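You operate a simulated robot arm through the tools that you are given. There is no shell and no other tool.

You are at the controls of a simulated robot arm. One attempt, no reset.

JOB
Wind the small loom's cloth band on to the side marks and put the brake back on.
Fine: first push the beater back and stand the loom lever upright; no further than the marks. Where these are worked on the way, their far stop is far enough and under half their travel is too little: small loom brake.

It is judged by the outcome, as a careful person would: the job done as asked, and still so three seconds after it is handed in. It fails if anything else is knocked over, pushed out of place, dropped, spilled or broken. Flat cloth is picked up by pressing the open fingertips on it (5 to 10 N) and closing them slowly along it; thin cloth reads only 2 to 8 mm in the jaws.

ROBOT AND FRAMES
A 6-joint arm with a three-finger gripper, fixed in place. Base frame: the origin is on the floor under the middle of its stand, x ahead of it, y to its left, z up. Lengths are in m, angles in rad, forces in N, time in s.
It reaches about 1.213 m from its shoulder. Its first joint turns from -2.897 to 2.897 rad. Payload 4.89 kg.
The tool frame sits at the grasp point between the pads (the TCP): z along the fingers, y along the line on which they close. The tips reach 0.03 m beyond it. The gripper opens to 0.164 m; its body begins 0.125 m behind the TCP.
Orientation is that of the tool frame in the base frame, as a unit quaternion [x, y, z, w]. With the fingers straight down and closing along the base's y, the tool's x points along the base's -x, its y along +y and its z along -z.

CONTROLS
- The arm moves only by the tool step_arm. Its argument "commands" is a list of rows, each an object (a shift or turn left out is 0, a gripper value left out holds the last) with "travel": the shift along the tool's x, y, z in m, a list of three; "dr": the turn, a rotation vector about the tool's x, y, z in rad, a list of three; "jaw": the finger opening in m, from 0 to 0.164. In form: [{"travel": [x, y, z], "dr": [rx, ry, rz], "jaw": jaw}, ...]. A call has 1 to 20 rows; each row is the pose to reach, as a shift and turn from the pose commanded when the call began, along the tool's axes at that moment. A row lasts 0.2 s, in which the tool goes at most 0.05 m and 0.15 rad; a call with a longer step from one row to the next is refused whole, and so is a gripper value outside its range. Where a pose cannot be reached the arm comes as near as it can. A force on the tool above 90 N (or 10 N above the force at the start of the call, whichever is more), or a blocked arm, ends the call early, and 0.2 s more pass. Each finger travels about 0.108 m/s and halts on what it meets, pressing with about 42 N; the grip force reading is that of the motor and also rises with nothing between the fingers. The clock runs only during rows and for 0.2 s after the last one: add rows that repeat a pose to give the fingers time. The reply holds the time, the measured pose of the TCP, the force on the tool along the base axes, the opening and the grip force, in the units named above and with some noise, with the torque about the TCP (base axes, N m) and any sound that the robot's microphone picked up.
- Cameras (640 x 400 px; columns grow to the right, rows downward): "scene" is fixed at [0.0479, -0.4944, 1.584]; the picture's right is [0.73, -0.69, 0.00], its down [-0.33, -0.35, -0.88] and it looks along [0.60, 0.64, -0.48] (base axes); focal length 375 px, centre (320, 200). "wrist" rides on the gripper at [0.076, -0.002, -0.152] in the tool frame; the picture's right is [0.02, 1.00, 0.00], its down [-0.88, 0.02, -0.47] and it looks along [-0.47, 0.01, 0.88] (tool axes); focal length 247 px, centre (320, 200). There is no depth. A picture from a camera that has moved, and an enlarged one, comes with that camera's place and axes in the base frame and with its lens. The place of the scene camera against the robot may be out by one fixed shift of up to 0.012 m in any direction.
- grab_frame(camera): a new picture of that camera. No time passes.
- slide_trunk(by): moves the trunk up (or, below 0, down) by that many m; the arm rides with it, the base frame stays. It gives what a move gives, with no picture.
- inspect(camera, box): a new picture of the part [left, top, right, bottom] of that camera's present view, enlarged. No time passes.
- job_done(): hands the job in; it is judged then, once.

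Nothing tells you positions but the pictures and the camera data. Unless the task says otherwise, let go and move clear before handing in.

The tools are called as a command line: name --argument value ..., lists and objects as JSON in quotes. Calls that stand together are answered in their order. step_arm: Moves the arm, as the interface text tells. Its arguments: {"type":"object","properties":{"commands":{"type":"array","items":{"type":"object","properties":{"travel":{"type":"array","items":{"type":"number"}},"dr":{"type":"array","items":{"type":"number"}},"jaw":{"type":"number"}}}}},"required":["commands"]} The other tools are called the same way: slide_trunk (by) moves the trunk up or down; grab_frame (camera) takes a picture; inspect (camera, box) takes an enlarged picture of a part of a camera's view; job_done () hands the job in.

At the start:

```text
time: 0.0
eef_pos: [0.5643, 0.4448, 1.2144]
orientation: [0.001, 1.0, 0.0, 0.0]
ft_force: [0.2, 0.0, -1.1]
moment: [-0.01, 0.01, 0.01]
opening: 0.1641
finger_force: 0.0
trunk travel left (down, up): [-0.175, 0.215]
```

scene: 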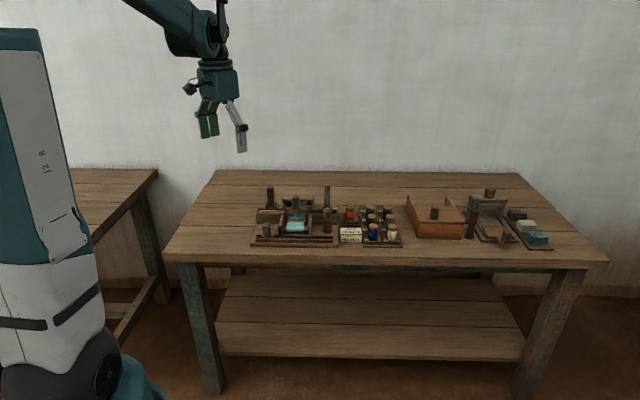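
wrist: 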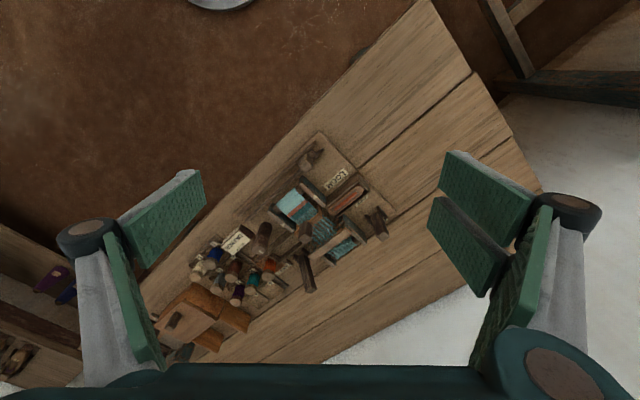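

I see a table with a small loom on the left, then threads, a box, and another device. I'll look closer at the loom with both cameras.

inspect --camera "scene" --box '[240, 170, 410, 260]'

inspect --camera "wrist" --box '[180, 120, 420, 320]'

inspect --camera "scene" --box '[400, 170, 570, 260]'

```text
3.76 times, centred on (325, 215) of scene
camera zoom: at [0.0479, -0.4944, 1.584], right [0.73, -0.69, 0.0], down [-0.33, -0.35, -0.88], along [0.6, 0.64, -0.48], focal length 1413 px, centre (301, 144)
```

zoom: 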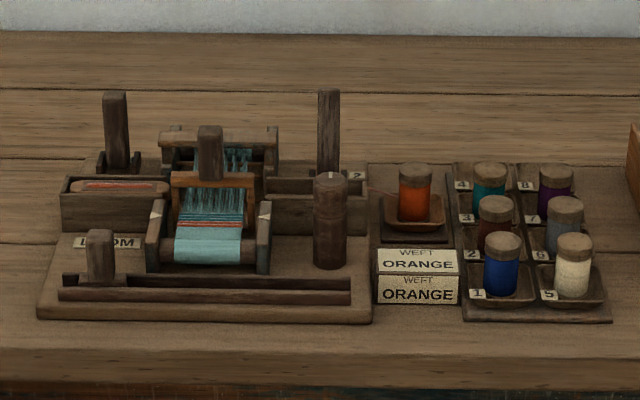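

```text
2.00 times, centred on (300, 220) of wrist
camera zoom: at [0.4885, 0.4426, 1.3671], right [-0.02, 1.0, 0.0], down [0.88, 0.02, 0.47], along [0.47, 0.01, -0.88], focal length 494 px, centre (360, 160)
```

zoom: 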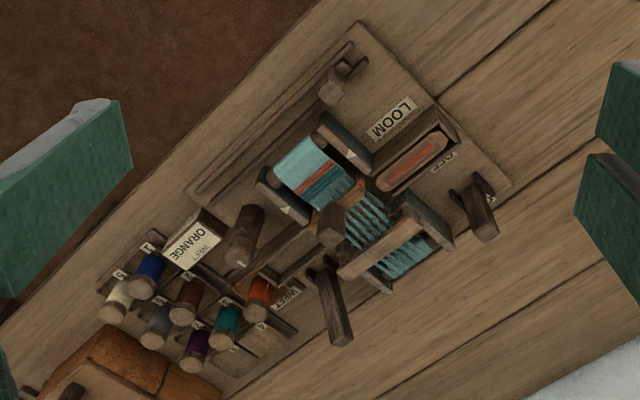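

```text
3.76 times, centred on (485, 215) of scene
camera zoom: at [0.0479, -0.4944, 1.584], right [0.73, -0.69, 0.0], down [-0.33, -0.35, -0.88], along [0.6, 0.64, -0.48], focal length 1413 px, centre (-301, 144)
```

zoom: 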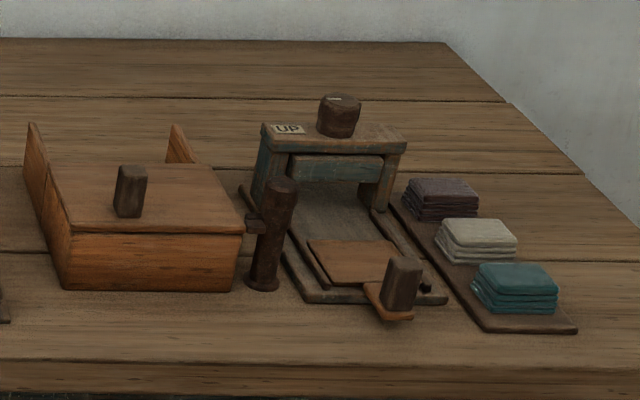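

The loom sits at roughly (0.76, 0.39, 0.87) with its front facing the scene camera. I'll bring the wrist camera in front of and above it, turned to line up with it.

step_arm --commands '[{"travel": [-0.0195, -0.0223, 0.0223], "dr": [0, 0, -0.131]}, {"travel": [-0.039, -0.0447, 0.0447], "dr": [0, 0, -0.262]}, {"travel": [-0.0585, -0.067, 0.067], "dr": [0, 0, -0.393]}, {"travel": [-0.078, -0.0893, 0.0893], "dr": [0, 0, -0.524]}, {"travel": [-0.0975, -0.1117, 0.1117], "dr": [0, 0, -0.655]}, {"travel": [-0.117, -0.134, 0.134], "dr": [0, 0, -0.785]}]'

grab_frame --camera "wrist"

inspect --camera "wrist" --box '[200, 100, 440, 250]'

grab_frame --camera "scene"

```text
time: 1.4
eef_pos: [0.6828, 0.3094, 1.079]
orientation: [-0.383, 0.924, 0.001, 0.0]
ft_force: [-0.9, 1.0, 0.4]
moment: [-0.05, -0.17, 0.01]
opening: 0.164
finger_force: 0.1
trunk travel left (down, up): [-0.175, 0.215]
```

```text
taken
camera wrist: at [0.6301, 0.254, 1.2325], right [-0.72, 0.69, 0.0], down [0.61, 0.64, 0.47], along [0.33, 0.34, -0.88], focal length 247 px, centre (320, 200)
```

wrist: 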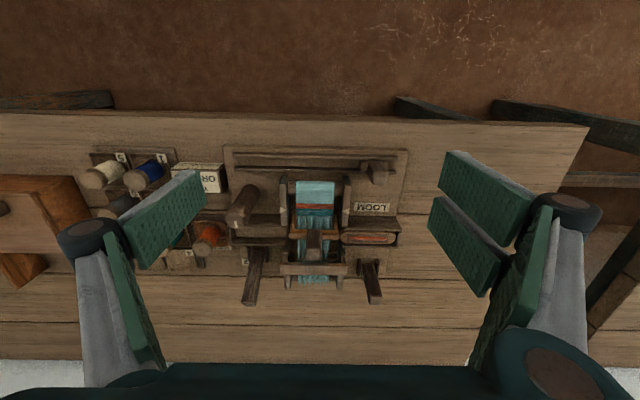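

```text
2.67 times, centred on (320, 175) of wrist
camera zoom: at [0.6301, 0.254, 1.2325], right [-0.72, 0.69, 0.0], down [0.61, 0.64, 0.47], along [0.33, 0.34, -0.88], focal length 659 px, centre (320, 267)
```

zoom: 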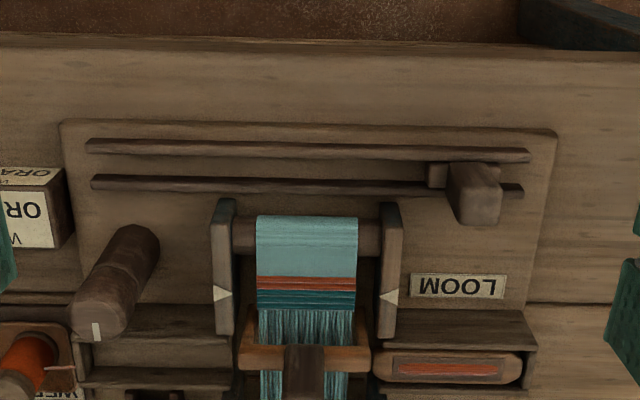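

```text
taken
```

scene: 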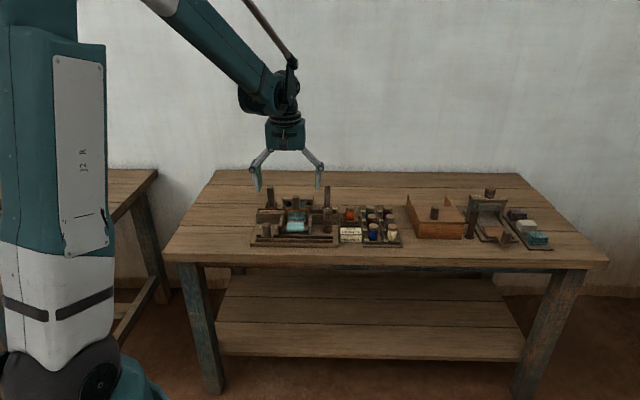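

I can see the cloth, the white triangle marks on the side posts, a capstan-like knob at the right, a slider in front rails, and two back levers. I'll enlarge the details to read the labels.

inspect --camera "wrist" --box '[225, 210, 405, 320]'

inspect --camera "wrist" --box '[270, 170, 370, 232]'

inspect --camera "scene" --box '[250, 180, 345, 240]'

```text
3.56 times, centred on (315, 265) of wrist
camera zoom: at [0.6301, 0.254, 1.2325], right [-0.72, 0.69, 0.0], down [0.61, 0.64, 0.47], along [0.33, 0.34, -0.88], focal length 878 px, centre (338, -31)
```

zoom: 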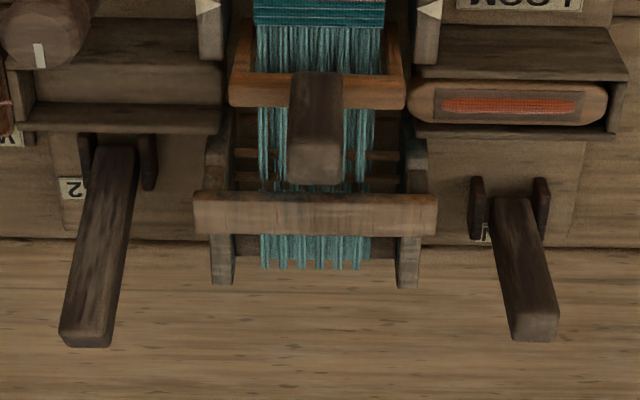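

```text
6.40 times, centred on (320, 201) of wrist
camera zoom: at [0.6301, 0.254, 1.2325], right [-0.72, 0.69, 0.0], down [0.61, 0.64, 0.47], along [0.33, 0.34, -0.88], focal length 1581 px, centre (320, 194)
```

zoom: 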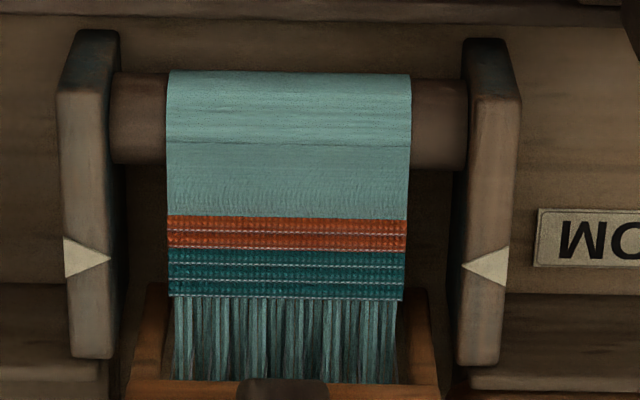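

```text
6.67 times, centred on (298, 210) of scene
camera zoom: at [0.0479, -0.4944, 1.584], right [0.73, -0.69, 0.0], down [-0.33, -0.35, -0.88], along [0.6, 0.64, -0.48], focal length 2503 px, centre (470, 133)
```

zoom: 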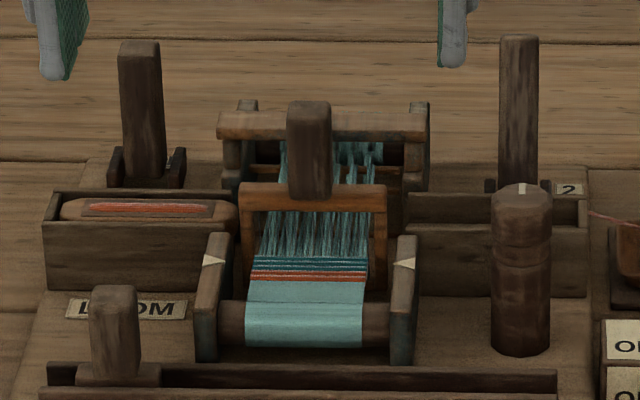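

Both back levers and the front slider are candidates for brake and lever, so I need a side view. I'll swing to the loom's left side and look across it.

step_arm --commands '[{"travel": [-0.0095, 0.0175, -0.001], "dr": [0, 0, 0.143]}, {"travel": [-0.019, 0.035, -0.002], "dr": [0, 0, 0.286]}, {"travel": [-0.0285, 0.0525, -0.003], "dr": [0, 0, 0.428]}, {"travel": [-0.038, 0.07, -0.004], "dr": [0, 0, 0.571]}, {"travel": [-0.0475, 0.0875, -0.005], "dr": [0, 0, 0.714]}, {"travel": [-0.057, 0.105, -0.006], "dr": [0, 0, 0.857]}, {"travel": [-0.0665, 0.1225, -0.007], "dr": [0, 0, 1.0]}, {"travel": [-0.076, 0.14, -0.008], "dr": [0, 0, 1.142]}, {"travel": [-0.0855, 0.1575, -0.009], "dr": [0, 0, 1.285]}, {"travel": [-0.095, 0.175, -0.01], "dr": [0, 0, 1.428]}, {"travel": [-0.104, 0.193, -0.011], "dr": [0, 0, 1.571]}]'

grab_frame --camera "wrist"

```text
time: 3.8
eef_pos: [0.6181, 0.5223, 1.0913]
orientation: [0.385, 0.923, 0.0, 0.0]
ft_force: [0.9, 0.0, -0.4]
moment: [0.02, -0.02, 0.0]
opening: 0.164
finger_force: 0.1
trunk travel left (down, up): [-0.175, 0.215]
```

```text
taken
camera wrist: at [0.5632, 0.5736, 1.2444], right [0.69, 0.72, 0.0], down [0.63, -0.61, 0.47], along [0.34, -0.33, -0.88], focal length 247 px, centre (320, 200)
```

wrist: 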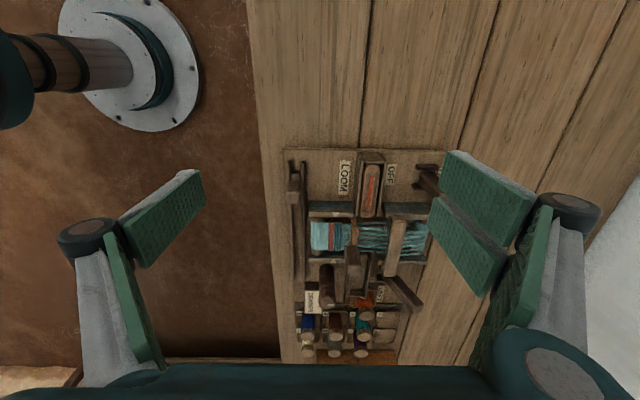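

From here I see "LOOM" and "OFF" labels on the left side. I'll tilt the camera for a lower side view to judge lever leans.

step_arm --commands '[{"travel": [-0.009, 0.0115, 0.015], "dr": [0, -0.11, 0]}, {"travel": [-0.017, 0.023, 0.03], "dr": [0, -0.22, 0]}, {"travel": [-0.026, 0.035, 0.045], "dr": [0, -0.33, 0]}, {"travel": [-0.0344, 0.0461, 0.061], "dr": [0, -0.44, 0]}]'

grab_frame --camera "wrist"

inspect --camera "wrist" --box '[210, 110, 450, 260]'

```text
time: 4.8
eef_pos: [0.6774, 0.5298, 1.0295]
orientation: [0.374, 0.901, -0.084, 0.202]
ft_force: [0.7, -1.2, 0.5]
moment: [0.26, 0.06, 0.06]
opening: 0.1641
finger_force: 0.0
trunk travel left (down, up): [-0.175, 0.215]
```

```text
taken
camera wrist: at [0.5815, 0.6231, 1.1361], right [0.69, 0.72, -0.01], down [0.43, -0.41, 0.8], along [0.58, -0.56, -0.59], focal length 247 px, centre (320, 200)
```

wrist: 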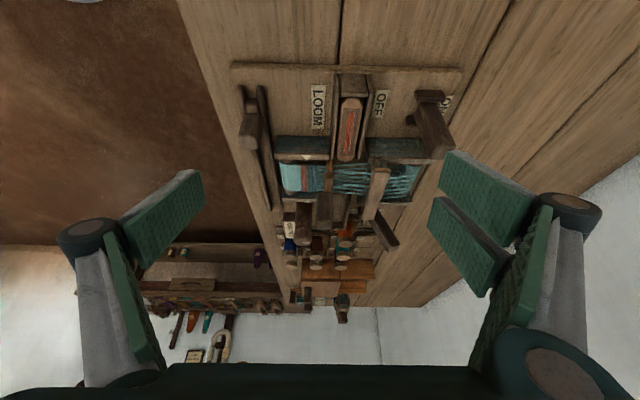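

```text
2.67 times, centred on (330, 185) of wrist
camera zoom: at [0.5815, 0.6231, 1.1361], right [0.69, 0.72, -0.01], down [0.43, -0.41, 0.8], along [0.58, -0.56, -0.59], focal length 659 px, centre (293, 240)
```

zoom: 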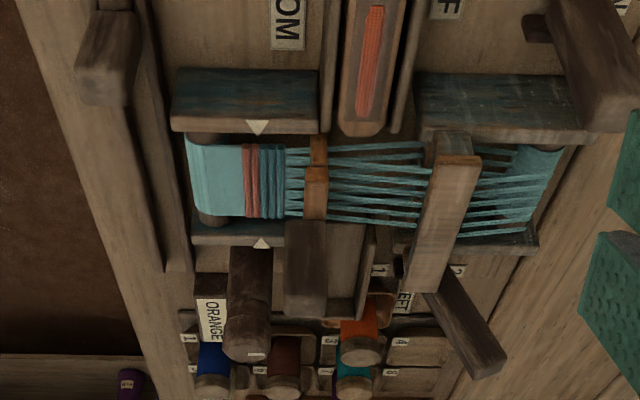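

The right back lever (labels 1/2) clearly leans back; the left one has an OFF label in front of it. I'll enlarge the left lever and the right one from this view.

inspect --camera "wrist" --box '[360, 60, 490, 160]'

inspect --camera "wrist" --box '[290, 180, 420, 262]'

inspect --camera "wrist" --box '[220, 60, 350, 142]'

```text
4.00 times, centred on (425, 110) of wrist
camera zoom: at [0.5815, 0.6231, 1.1361], right [0.69, 0.72, -0.01], down [0.43, -0.41, 0.8], along [0.58, -0.56, -0.59], focal length 988 px, centre (-100, 560)
```

zoom: 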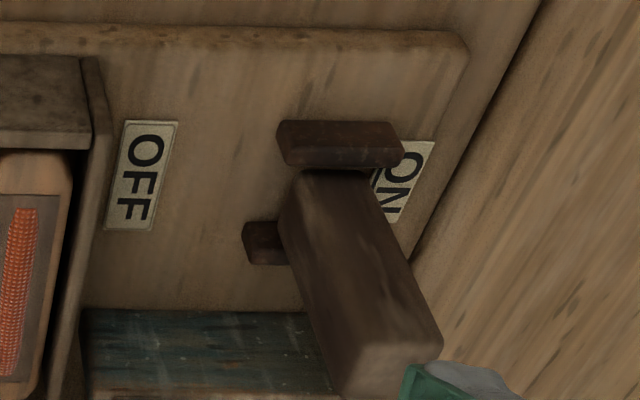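

```text
4.88 times, centred on (355, 221) of wrist
camera zoom: at [0.5815, 0.6231, 1.1361], right [0.69, 0.72, -0.01], down [0.43, -0.41, 0.8], along [0.58, -0.56, -0.59], focal length 1205 px, centre (149, 98)
```

zoom: 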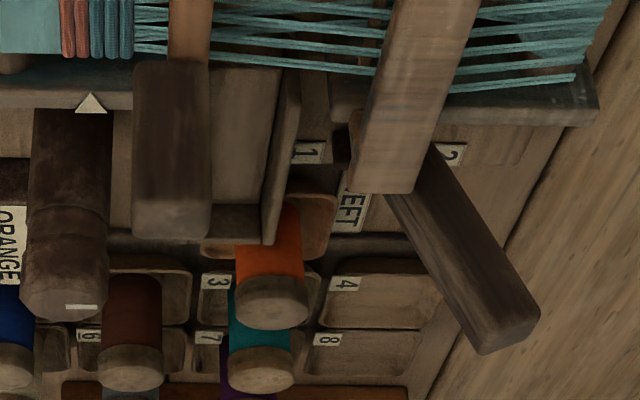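

```text
4.88 times, centred on (285, 101) of wrist
camera zoom: at [0.5815, 0.6231, 1.1361], right [0.69, 0.72, -0.01], down [0.43, -0.41, 0.8], along [0.58, -0.56, -0.59], focal length 1205 px, centre (491, 683)
```

zoom: 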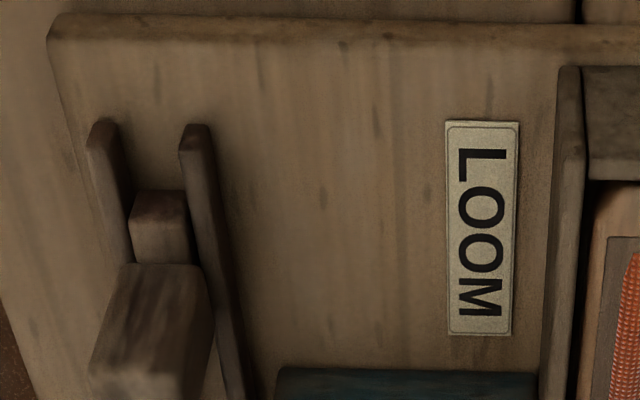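

Left lever is the brake (ON at the back, OFF at the front); right lever (1/2) is the loom lever leaning back to 2. The cloth edge sits about 16 mm behind the marks. I'll straighten the tool and close the fingers to use as a pusher for the beater handle (about u=0.27, v=0.861 in loom axes, top z≈0.96).

step_arm --commands '[{"travel": [0, 0, 0], "dr": [0, 0.11, 0], "jaw": 0.0}, {"travel": [0, 0, 0], "dr": [0, 0.22, 0]}, {"travel": [0, 0, 0], "dr": [0, 0.33, 0]}, {"travel": [0, 0, 0], "dr": [0, 0.44, 0]}, {"travel": [0, 0, 0], "dr": [0, 0.44, 0]}]'

grab_frame --camera "wrist"

inspect --camera "scene" --box '[220, 120, 380, 220]'

```text
time: 6.0
eef_pos: [0.6772, 0.5293, 1.0301]
orientation: [0.382, 0.924, 0.0, 0.001]
ft_force: [-0.1, -0.5, -0.5]
moment: [0.04, 0.06, 0.0]
opening: 0.0004
finger_force: 42.3
trunk travel left (down, up): [-0.175, 0.215]
```

```text
taken
camera wrist: at [0.6216, 0.5817, 1.1829], right [0.69, 0.72, 0.0], down [0.64, -0.61, 0.47], along [0.34, -0.33, -0.88], focal length 247 px, centre (320, 200)
```

wrist: 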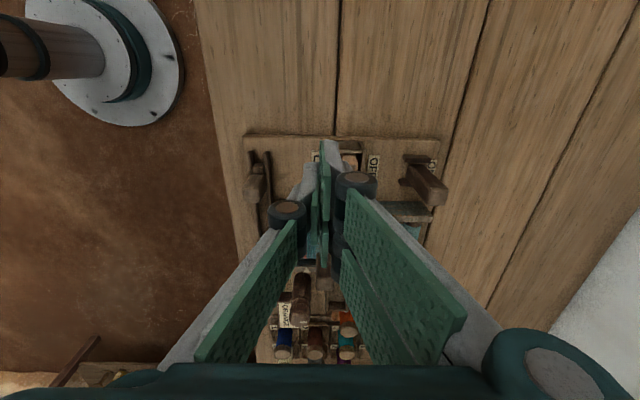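

```text
4.00 times, centred on (300, 170) of scene
camera zoom: at [0.0479, -0.4944, 1.584], right [0.73, -0.69, 0.0], down [-0.33, -0.35, -0.88], along [0.6, 0.64, -0.48], focal length 1502 px, centre (400, 320)
```

zoom: 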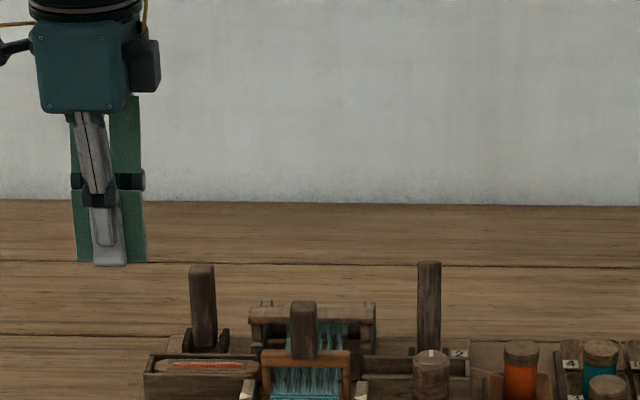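

The closed fingers make a narrow pusher about 6 cm wide and 4 cm thick. I'll carry it to just in front of the beater handle and then check.

step_arm --commands '[{"travel": [-0.0331, -0.0106, 0]}, {"travel": [-0.0662, -0.0212, 0]}, {"travel": [-0.0992, -0.0319, 0]}, {"travel": [-0.1323, -0.0425, 0]}, {"travel": [-0.1654, -0.0561, 0]}, {"travel": [-0.1654, -0.0561, 0.035]}, {"travel": [-0.1654, -0.0561, 0.07]}]'

grab_frame --camera "wrist"

inspect --camera "scene" --box '[240, 130, 380, 250]'

```text
time: 7.6
eef_pos: [0.7534, 0.3723, 0.9598]
orientation: [0.382, 0.924, -0.001, 0.001]
ft_force: [-1.2, -1.2, 1.8]
moment: [0.19, -0.2, 0.01]
opening: 0.0
finger_force: 41.8
trunk travel left (down, up): [-0.175, 0.215]
```

```text
taken
camera wrist: at [0.6987, 0.4255, 1.1131], right [0.69, 0.72, 0.0], down [0.64, -0.61, 0.47], along [0.34, -0.33, -0.88], focal length 247 px, centre (320, 200)
```

wrist: 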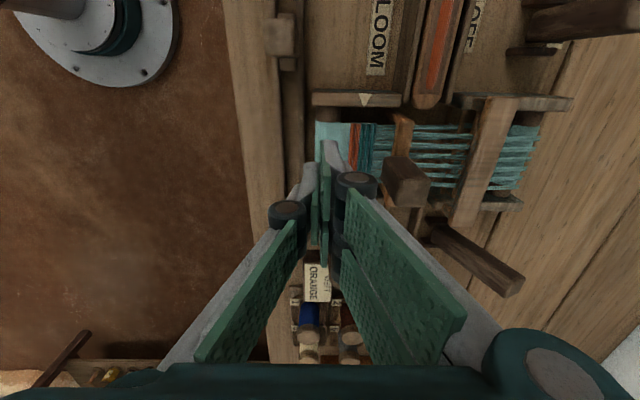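

```text
3.33 times, centred on (310, 190) of scene
camera zoom: at [0.0479, -0.4944, 1.584], right [0.73, -0.69, 0.0], down [-0.33, -0.35, -0.88], along [0.6, 0.64, -0.48], focal length 1251 px, centre (353, 233)
```

zoom: 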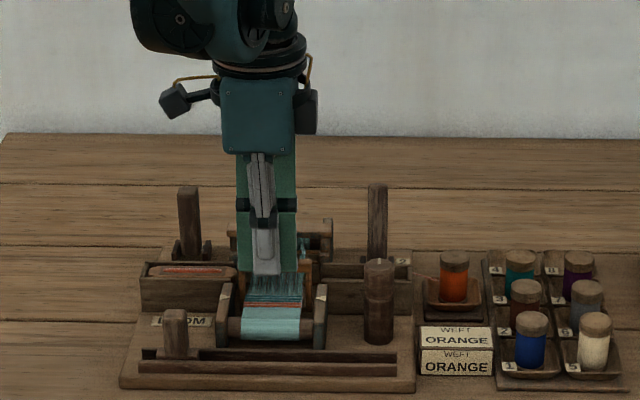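

The pusher is in front of the handle and aligned with it. I'll push back slowly.

step_arm --commands '[{"travel": [0, 0.01, 0]}, {"travel": [0, 0.02, 0]}, {"travel": [0, 0.03, 0]}, {"travel": [0, 0.04, 0]}, {"travel": [0, 0.045, 0]}]'

grab_frame --camera "wrist"

```text
time: 8.8
eef_pos: [0.7844, 0.4029, 0.9609]
orientation: [0.383, 0.924, 0.0, 0.0]
ft_force: [0.3, -0.9, 0.2]
moment: [-0.03, -0.02, 0.01]
opening: 0.0001
finger_force: 41.4
trunk travel left (down, up): [-0.175, 0.215]
```

```text
taken
camera wrist: at [0.7296, 0.4563, 1.1137], right [0.69, 0.72, 0.0], down [0.64, -0.61, 0.47], along [0.34, -0.33, -0.88], focal length 247 px, centre (320, 200)
```

wrist: 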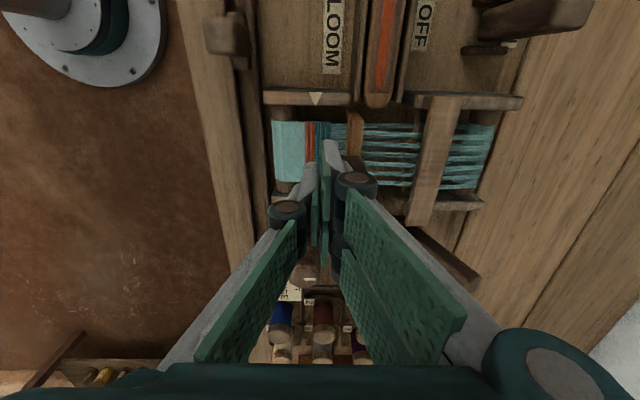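

inspect --camera "wrist" --box '[260, 80, 420, 220]'

inspect --camera "scene" --box '[260, 160, 350, 240]'

```text
2.86 times, centred on (340, 150) of wrist
camera zoom: at [0.7296, 0.4563, 1.1137], right [0.69, 0.72, 0.0], down [0.64, -0.61, 0.47], along [0.34, -0.33, -0.88], focal length 706 px, centre (263, 343)
```

zoom: 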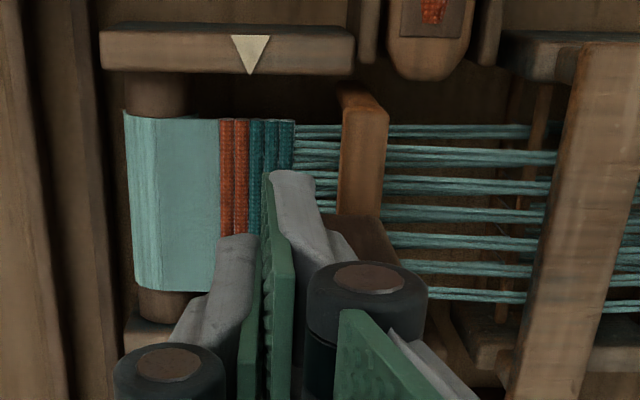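

```text
5.00 times, centred on (305, 200) of scene
camera zoom: at [0.0479, -0.4944, 1.584], right [0.73, -0.69, 0.0], down [-0.33, -0.35, -0.88], along [0.6, 0.64, -0.48], focal length 1877 px, centre (395, 200)
```

zoom: 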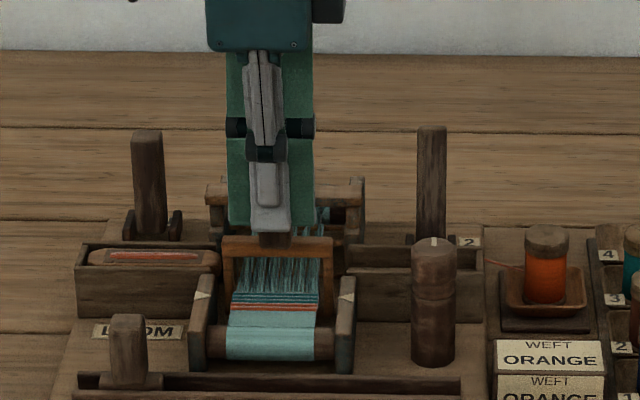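

The finger is about touching the handle. I'll keep pushing in small steps while watching the force.

step_arm --commands '[{"travel": [0, 0.006, 0]}, {"travel": [0, 0.012, 0]}, {"travel": [0, 0.018, 0]}, {"travel": [0, 0.024, 0]}]'

inspect --camera "wrist" --box '[260, 80, 420, 220]'

```text
time: 9.8
eef_pos: [0.8025, 0.4216, 0.9615]
orientation: [0.383, 0.924, 0.0, 0.0]
ft_force: [0.4, -0.6, -0.4]
moment: [0.01, -0.02, 0.0]
opening: 0.0002
finger_force: 41.8
trunk travel left (down, up): [-0.175, 0.215]
```

```text
2.86 times, centred on (340, 150) of wrist
camera zoom: at [0.7467, 0.4737, 1.1142], right [0.69, 0.72, 0.0], down [0.64, -0.61, 0.47], along [0.34, -0.33, -0.88], focal length 706 px, centre (263, 343)
```

zoom: 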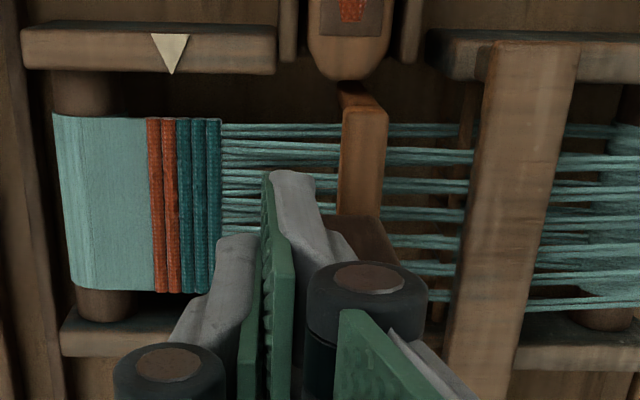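

The beater is moving back with the tool. Continuing.

step_arm --commands '[{"travel": [0, 0.006, 0]}, {"travel": [0, 0.012, 0]}, {"travel": [0, 0.018, 0]}]'

inspect --camera "wrist" --box '[260, 80, 420, 220]'

```text
time: 10.6
eef_pos: [0.8158, 0.4329, 0.9606]
orientation: [0.382, 0.924, 0.001, 0.0]
ft_force: [-1.2, 0.1, 0.1]
moment: [0.04, -0.02, 0.01]
opening: 0.0002
finger_force: 42.2
trunk travel left (down, up): [-0.175, 0.215]
```

```text
2.86 times, centred on (340, 150) of wrist
camera zoom: at [0.7598, 0.4867, 1.1137], right [0.69, 0.72, 0.0], down [0.64, -0.61, 0.47], along [0.34, -0.33, -0.88], focal length 706 px, centre (263, 343)
```

zoom: 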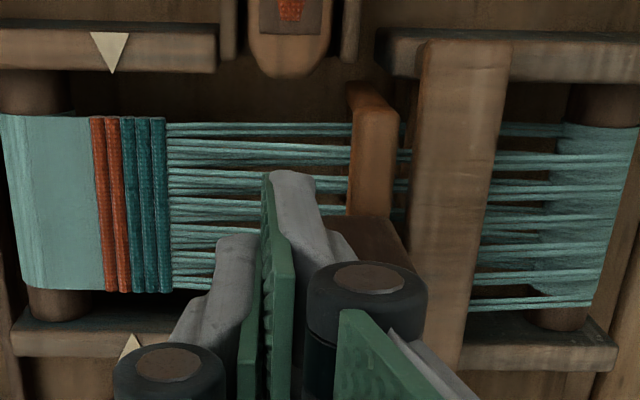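

step_arm --commands '[{"travel": [0, 0.004, 0]}, {"travel": [0, 0.008, 0]}]'

inspect --camera "wrist" --box '[260, 80, 420, 220]'

inspect --camera "scene" --box '[260, 160, 350, 240]'

```text
time: 11.2
eef_pos: [0.8191, 0.4364, 0.96]
orientation: [0.384, 0.923, -0.001, 0.0]
ft_force: [-28.0, -27.5, -5.7]
moment: [-0.25, 0.29, -0.06]
opening: 0.0
finger_force: 42.0
trunk travel left (down, up): [-0.175, 0.215]
```

```text
2.86 times, centred on (340, 150) of wrist
camera zoom: at [0.7638, 0.4901, 1.1133], right [0.69, 0.72, 0.0], down [0.64, -0.61, 0.47], along [0.34, -0.33, -0.88], focal length 706 px, centre (263, 343)
```

zoom: 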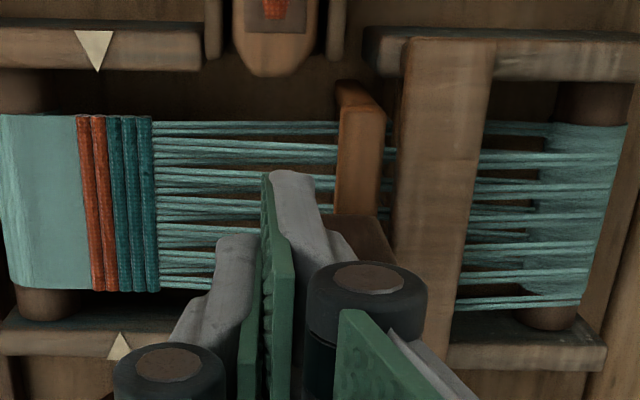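

```text
5.00 times, centred on (305, 200) of scene
camera zoom: at [0.0479, -0.4944, 1.584], right [0.73, -0.69, 0.0], down [-0.33, -0.35, -0.88], along [0.6, 0.64, -0.48], focal length 1877 px, centre (395, 200)
```

zoom: 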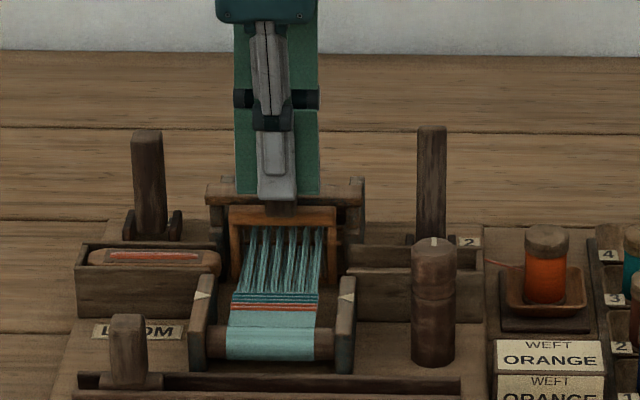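

The beater is at its back stop (force rose to about 39 N). I'll back off, lift, and check that it stays.

step_arm --commands '[{"travel": [0, -0.01, 0]}, {"travel": [0, -0.025, 0]}, {"travel": [0, -0.025, -0.035]}, {"travel": [0, -0.025, -0.07]}, {"travel": [0, -0.025, -0.1]}]'

inspect --camera "scene" --box '[260, 160, 350, 240]'

grab_frame --camera "wrist"

```text
time: 12.4
eef_pos: [0.8053, 0.4214, 1.0619]
orientation: [0.382, 0.924, 0.0, 0.0]
ft_force: [0.7, 0.2, -0.2]
moment: [-0.01, 0.07, -0.02]
opening: 0.0001
finger_force: 41.5
trunk travel left (down, up): [-0.175, 0.215]
```

```text
5.00 times, centred on (305, 200) of scene
camera zoom: at [0.0479, -0.4944, 1.584], right [0.73, -0.69, 0.0], down [-0.33, -0.35, -0.88], along [0.6, 0.64, -0.48], focal length 1877 px, centre (395, 200)
```

zoom: 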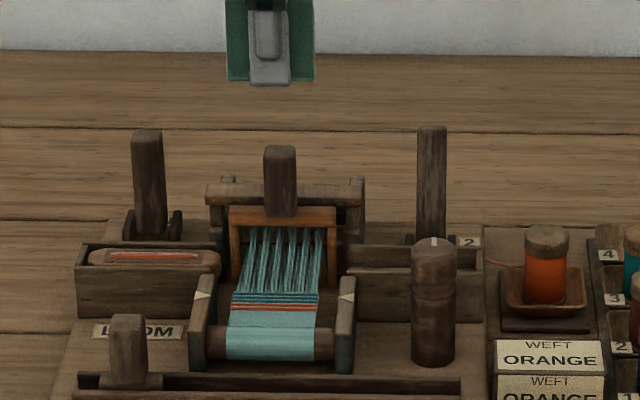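

```text
taken
camera wrist: at [0.749, 0.4753, 1.2142], right [0.69, 0.72, 0.0], down [0.64, -0.61, 0.47], along [0.34, -0.33, -0.88], focal length 247 px, centre (320, 200)
```

wrist: 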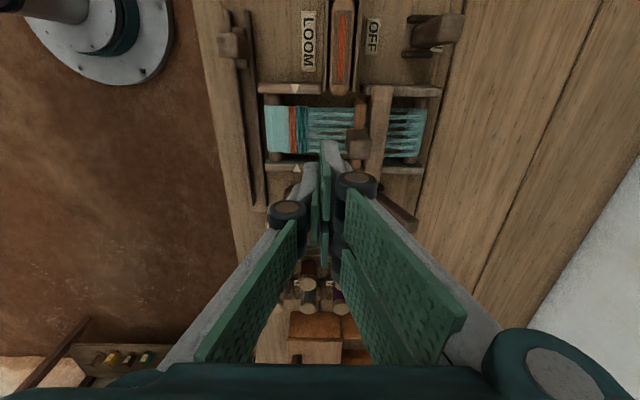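

The beater stays at its back stop. Now I'll view the right-hand loom lever from the left side at its own depth, so its lean shows directly.

step_arm --commands '[{"travel": [0.0343, 0.0175, 0.0064], "dr": [0, -0.088, 0], "jaw": 0.164}, {"travel": [0.0686, 0.035, 0.0128], "dr": [0, -0.176, 0]}, {"travel": [0.1029, 0.0525, 0.0192], "dr": [0, -0.264, 0]}, {"travel": [0.1372, 0.07, 0.0256], "dr": [0, -0.352, 0]}, {"travel": [0.1715, 0.0876, 0.032], "dr": [0, -0.44, 0]}]'

grab_frame --camera "wrist"

inspect --camera "wrist" --box '[250, 170, 410, 270]'

inspect --camera "wrist" --box '[270, 40, 430, 160]'

```text
time: 13.6
eef_pos: [0.7447, 0.6033, 1.0309]
orientation: [0.374, 0.901, -0.083, 0.203]
ft_force: [0.1, -2.1, 1.8]
moment: [0.36, 0.16, 0.07]
opening: 0.1637
finger_force: 0.1
trunk travel left (down, up): [-0.175, 0.215]
```

```text
taken
camera wrist: at [0.649, 0.6972, 1.1365], right [0.69, 0.72, -0.01], down [0.43, -0.41, 0.8], along [0.57, -0.56, -0.59], focal length 247 px, centre (320, 200)
```

wrist: 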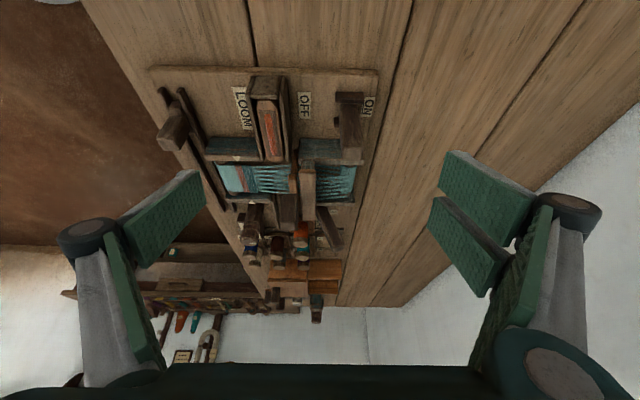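

```text
4.00 times, centred on (330, 220) of wrist
camera zoom: at [0.649, 0.6972, 1.1365], right [0.69, 0.72, -0.01], down [0.43, -0.41, 0.8], along [0.57, -0.56, -0.59], focal length 988 px, centre (280, 120)
```

zoom: 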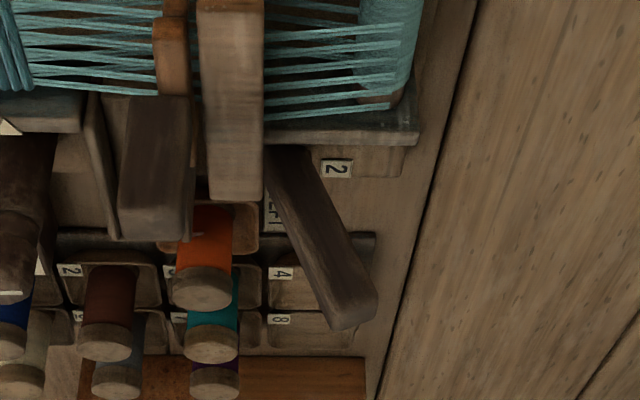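

```text
3.33 times, centred on (350, 100) of wrist
camera zoom: at [0.649, 0.6972, 1.1365], right [0.69, 0.72, -0.01], down [0.43, -0.41, 0.8], along [0.57, -0.56, -0.59], focal length 823 px, centre (220, 533)
```

zoom: 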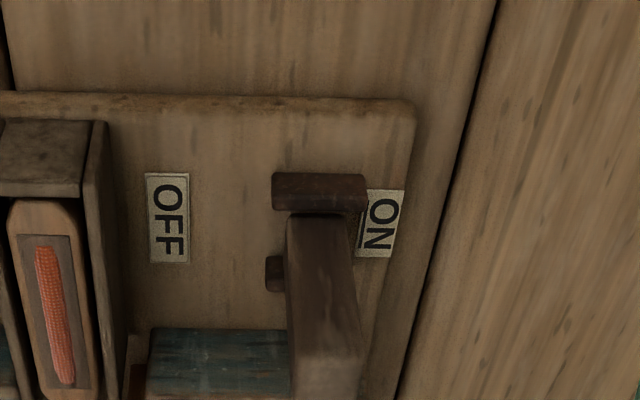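

The right lever leans back about 21° (pivot near v=0.957), while the brake lever stands upright at ON. I'll straighten the tool and move over the right lever with open fingers, so closing them in the depth direction brings it upright.

step_arm --commands '[{"dr": [0, 0.11, 0], "jaw": 0.13}, {"dr": [0, 0.22, 0]}, {"dr": [0, 0.33, 0]}, {"dr": [0, 0.44, 0]}]'

step_arm --commands '[{"travel": [-0.045, 0.0007, -0.01]}, {"travel": [-0.09, 0.0014, -0.02]}, {"travel": [-0.135, 0.0021, -0.03]}, {"travel": [-0.18, 0.0028, -0.03]}, {"travel": [-0.225, 0.0035, -0.03]}, {"travel": [-0.26, 0.004, -0.03]}, {"travel": [-0.284, 0.004, -0.03]}]'

grab_frame --camera "wrist"

inspect --camera "scene" --box '[260, 120, 400, 240]'

```text
time: 14.6
eef_pos: [0.7443, 0.6056, 1.0295]
orientation: [0.382, 0.924, 0.0, 0.0]
ft_force: [-1.4, 0.0, -0.1]
moment: [-0.14, -0.18, -0.03]
opening: 0.1298
finger_force: 0.1
trunk travel left (down, up): [-0.175, 0.215]
```

```text
time: 16.2
eef_pos: [0.9457, 0.4063, 1.0567]
orientation: [0.382, 0.924, 0.001, 0.0]
ft_force: [-0.8, 0.8, 0.4]
moment: [-0.1, -0.06, 0.02]
opening: 0.1301
finger_force: 0.1
trunk travel left (down, up): [-0.175, 0.215]
```

```text
taken
camera wrist: at [0.8909, 0.4595, 1.2101], right [0.69, 0.72, 0.0], down [0.64, -0.61, 0.47], along [0.34, -0.33, -0.88], focal length 247 px, centre (320, 200)
```

wrist: 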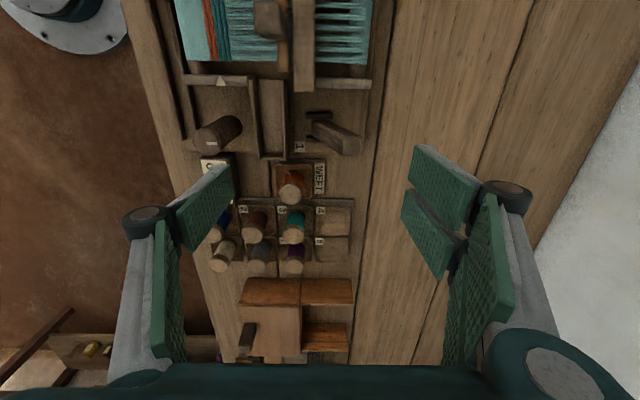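

```text
3.33 times, centred on (330, 180) of scene
camera zoom: at [0.0479, -0.4944, 1.584], right [0.73, -0.69, 0.0], down [-0.33, -0.35, -0.88], along [0.6, 0.64, -0.48], focal length 1251 px, centre (287, 267)
```

zoom: 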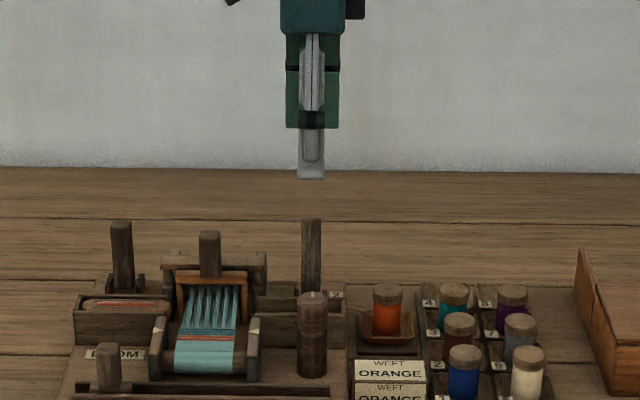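

inspect --camera "wrist" --box '[250, 80, 410, 180]'

```text
4.00 times, centred on (330, 130) of wrist
camera zoom: at [0.8909, 0.4595, 1.2101], right [0.69, 0.72, 0.0], down [0.64, -0.61, 0.47], along [0.34, -0.33, -0.88], focal length 988 px, centre (280, 480)
```

zoom: 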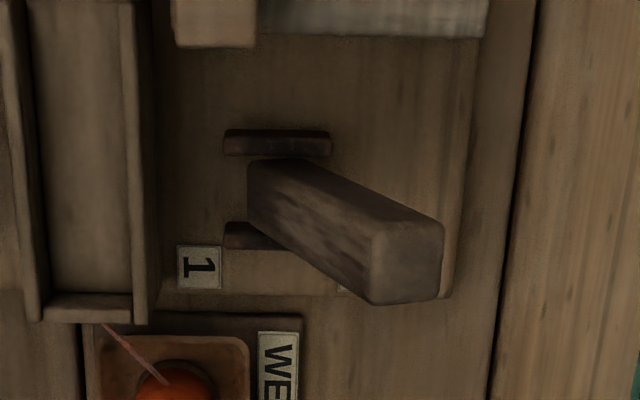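

The lever's pivot cheeks are centred at v≈0.956, which matches the tool position. I'll descend around the lever and check before closing.

step_arm --commands '[{"travel": [0, 0, 0.03]}, {"travel": [0, 0, 0.06]}, {"travel": [0, 0, 0.09]}]'

grab_frame --camera "wrist"

inspect --camera "scene" --box '[280, 150, 380, 230]'

```text
time: 17.0
eef_pos: [0.9457, 0.4062, 0.9654]
orientation: [0.383, 0.924, 0.0, 0.0]
ft_force: [-0.1, 0.9, 0.0]
moment: [0.01, -0.09, 0.04]
opening: 0.1299
finger_force: 0.1
trunk travel left (down, up): [-0.175, 0.215]
```

```text
taken
camera wrist: at [0.8912, 0.4584, 1.1187], right [0.69, 0.72, 0.0], down [0.64, -0.61, 0.47], along [0.34, -0.33, -0.88], focal length 247 px, centre (320, 200)
```

wrist: 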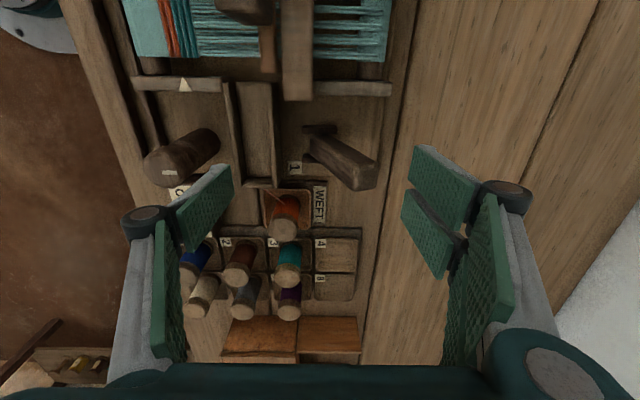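

```text
5.00 times, centred on (330, 190) of scene
camera zoom: at [0.0479, -0.4944, 1.584], right [0.73, -0.69, 0.0], down [-0.33, -0.35, -0.88], along [0.6, 0.64, -0.48], focal length 1877 px, centre (270, 250)
```

zoom: 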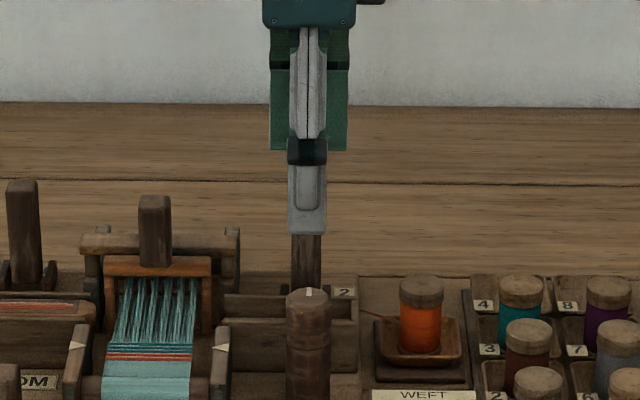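

Clear on both sides. I'll go down 4 cm more and close the fingers gradually so the lever is centred upright.

step_arm --commands '[{"travel": [0, 0, 0.02]}, {"travel": [0, 0, 0.04]}, {"travel": [0, 0, 0.04], "jaw": 0.11}, {"travel": [0, 0, 0.04], "jaw": 0.095}, {"travel": [0, 0, 0.04], "jaw": 0.08}, {"travel": [0, 0, 0.04], "jaw": 0.065}, {"travel": [0, 0, 0.04], "jaw": 0.055}]'

grab_frame --camera "wrist"

```text
time: 18.6
eef_pos: [0.9465, 0.4067, 0.925]
orientation: [0.383, 0.924, 0.0, 0.0]
ft_force: [-0.2, 0.2, -0.7]
moment: [-0.01, -0.03, 0.03]
opening: 0.0548
finger_force: 0.1
trunk travel left (down, up): [-0.175, 0.215]
```

```text
taken
camera wrist: at [0.8915, 0.4594, 1.0787], right [0.69, 0.72, 0.0], down [0.64, -0.61, 0.47], along [0.34, -0.33, -0.88], focal length 247 px, centre (320, 200)
```

wrist: 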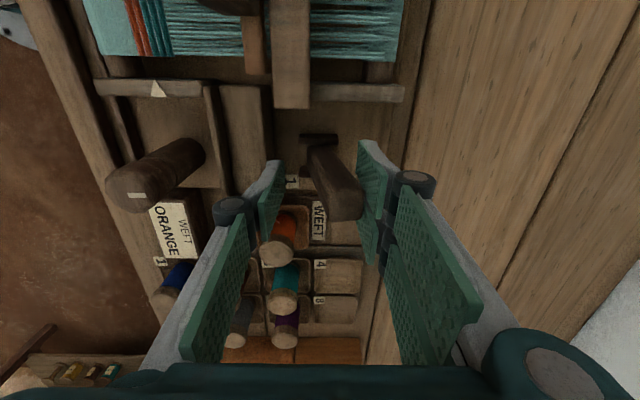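

step_arm --commands '[{"jaw": 0.047}, {"jaw": 0.04}, {"jaw": 0.034}, {"jaw": 0.03}, {"jaw": 0.026}]'

grab_frame --camera "wrist"

```text
time: 19.8
eef_pos: [0.9466, 0.4057, 0.9249]
orientation: [0.383, 0.924, 0.0, 0.0]
ft_force: [-0.1, -1.4, 0.4]
moment: [-0.03, 0.03, 0.03]
opening: 0.0265
finger_force: 0.2
trunk travel left (down, up): [-0.175, 0.215]
```

```text
taken
camera wrist: at [0.8916, 0.4594, 1.0788], right [0.69, 0.72, 0.0], down [0.64, -0.61, 0.47], along [0.34, -0.33, -0.88], focal length 247 px, centre (320, 200)
```

wrist: 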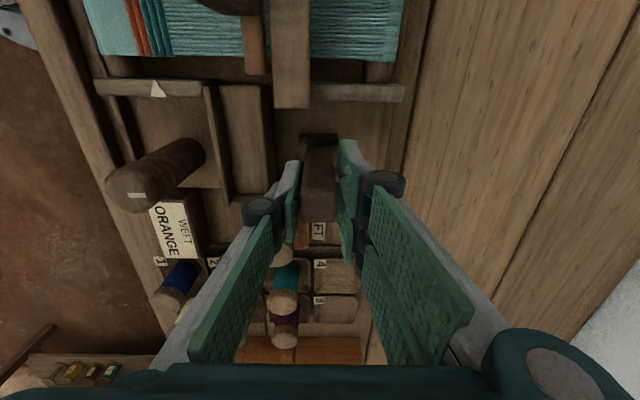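

inspect --camera "wrist" --box '[260, 110, 390, 230]'

```text
3.33 times, centred on (325, 170) of wrist
camera zoom: at [0.8916, 0.4594, 1.0788], right [0.69, 0.72, 0.0], down [0.64, -0.61, 0.47], along [0.34, -0.33, -0.88], focal length 823 px, centre (303, 300)
```

zoom: 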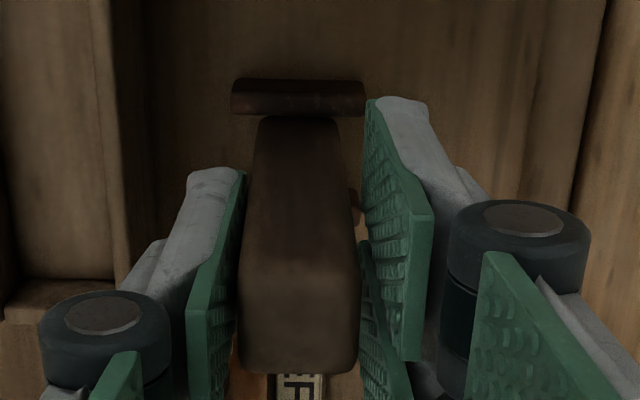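

The lever now looks upright between the fingers (its centreline runs parallel to vertical). I'll open, lift clear, and check that it stays.

step_arm --commands '[{"jaw": 0.04}, {"jaw": 0.06}, {"travel": [0, 0, -0.03], "jaw": 0.08}, {"travel": [0, 0, -0.07]}, {"travel": [0, 0, -0.11]}, {"travel": [0, 0, -0.14], "jaw": 0.13}]'

inspect --camera "wrist" --box '[250, 80, 410, 180]'

inspect --camera "scene" --box '[250, 160, 380, 240]'

```text
time: 21.2
eef_pos: [0.948, 0.4076, 1.0694]
orientation: [0.382, 0.924, 0.0, 0.0]
ft_force: [0.2, -0.5, -1.1]
moment: [-0.03, 0.09, -0.01]
opening: 0.1301
finger_force: 0.1
trunk travel left (down, up): [-0.175, 0.215]
```

```text
4.00 times, centred on (330, 130) of wrist
camera zoom: at [0.8926, 0.4609, 1.2209], right [0.69, 0.72, 0.0], down [0.64, -0.61, 0.47], along [0.34, -0.33, -0.88], focal length 988 px, centre (280, 480)
```

zoom: 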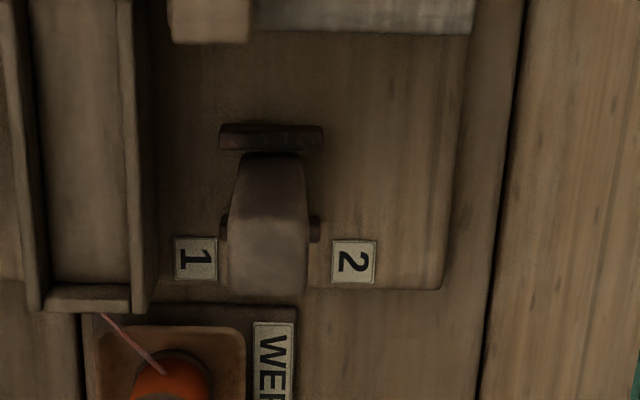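

```text
4.92 times, centred on (315, 200) of scene
camera zoom: at [0.0479, -0.4944, 1.584], right [0.73, -0.69, 0.0], down [-0.33, -0.35, -0.88], along [0.6, 0.64, -0.48], focal length 1848 px, centre (345, 200)
```

zoom: 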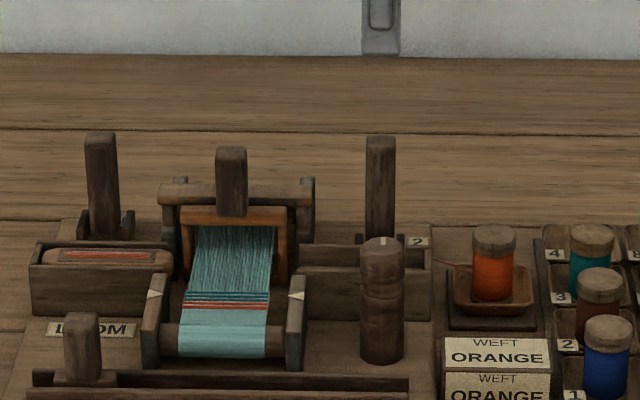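

The lever stays upright and the warp shed has closed flat, which confirms it. Next is the brake lever at the left (u≈0.16, v≈0.99); I'll move above it and check.

step_arm --commands '[{"travel": [0.0442, 0.006, 0], "jaw": 0.08}, {"travel": [0.0884, 0.012, 0]}, {"travel": [0.1326, 0.018, 0]}, {"travel": [0.1768, 0.024, 0]}, {"travel": [0.221, 0.0305, 0]}]'

grab_frame --camera "wrist"

inspect --camera "wrist" --box '[230, 60, 430, 185]'

```text
time: 22.4
eef_pos: [0.8144, 0.5845, 1.0696]
orientation: [0.383, 0.924, 0.0, 0.0]
ft_force: [1.1, -1.8, -0.2]
moment: [0.18, 0.14, -0.01]
opening: 0.0799
finger_force: 0.0
trunk travel left (down, up): [-0.175, 0.215]
```

```text
taken
camera wrist: at [0.7585, 0.6375, 1.2231], right [0.69, 0.72, 0.0], down [0.64, -0.61, 0.47], along [0.34, -0.33, -0.88], focal length 247 px, centre (320, 200)
```

wrist: 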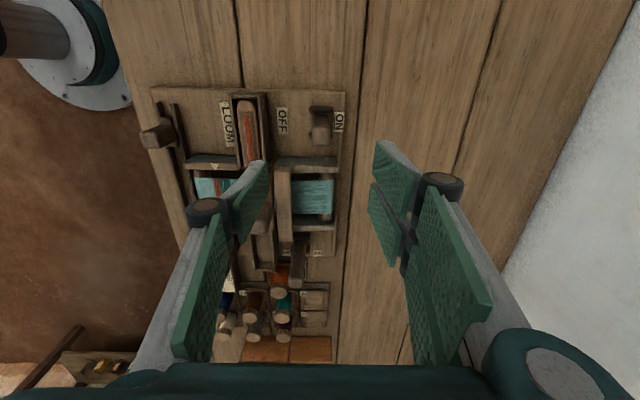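

```text
3.20 times, centred on (330, 122) of wrist
camera zoom: at [0.7585, 0.6375, 1.2231], right [0.69, 0.72, 0.0], down [0.64, -0.61, 0.47], along [0.34, -0.33, -0.88], focal length 790 px, centre (288, 448)
```

zoom: 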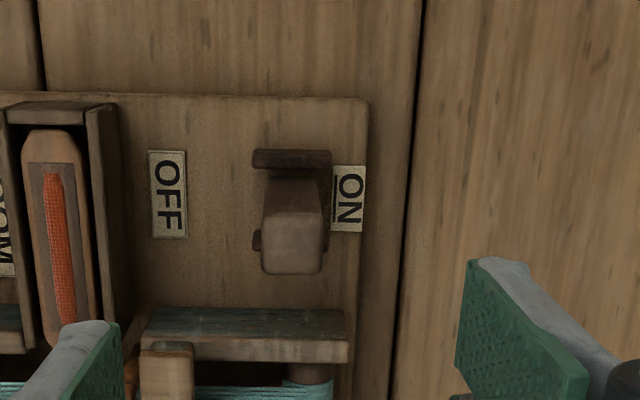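

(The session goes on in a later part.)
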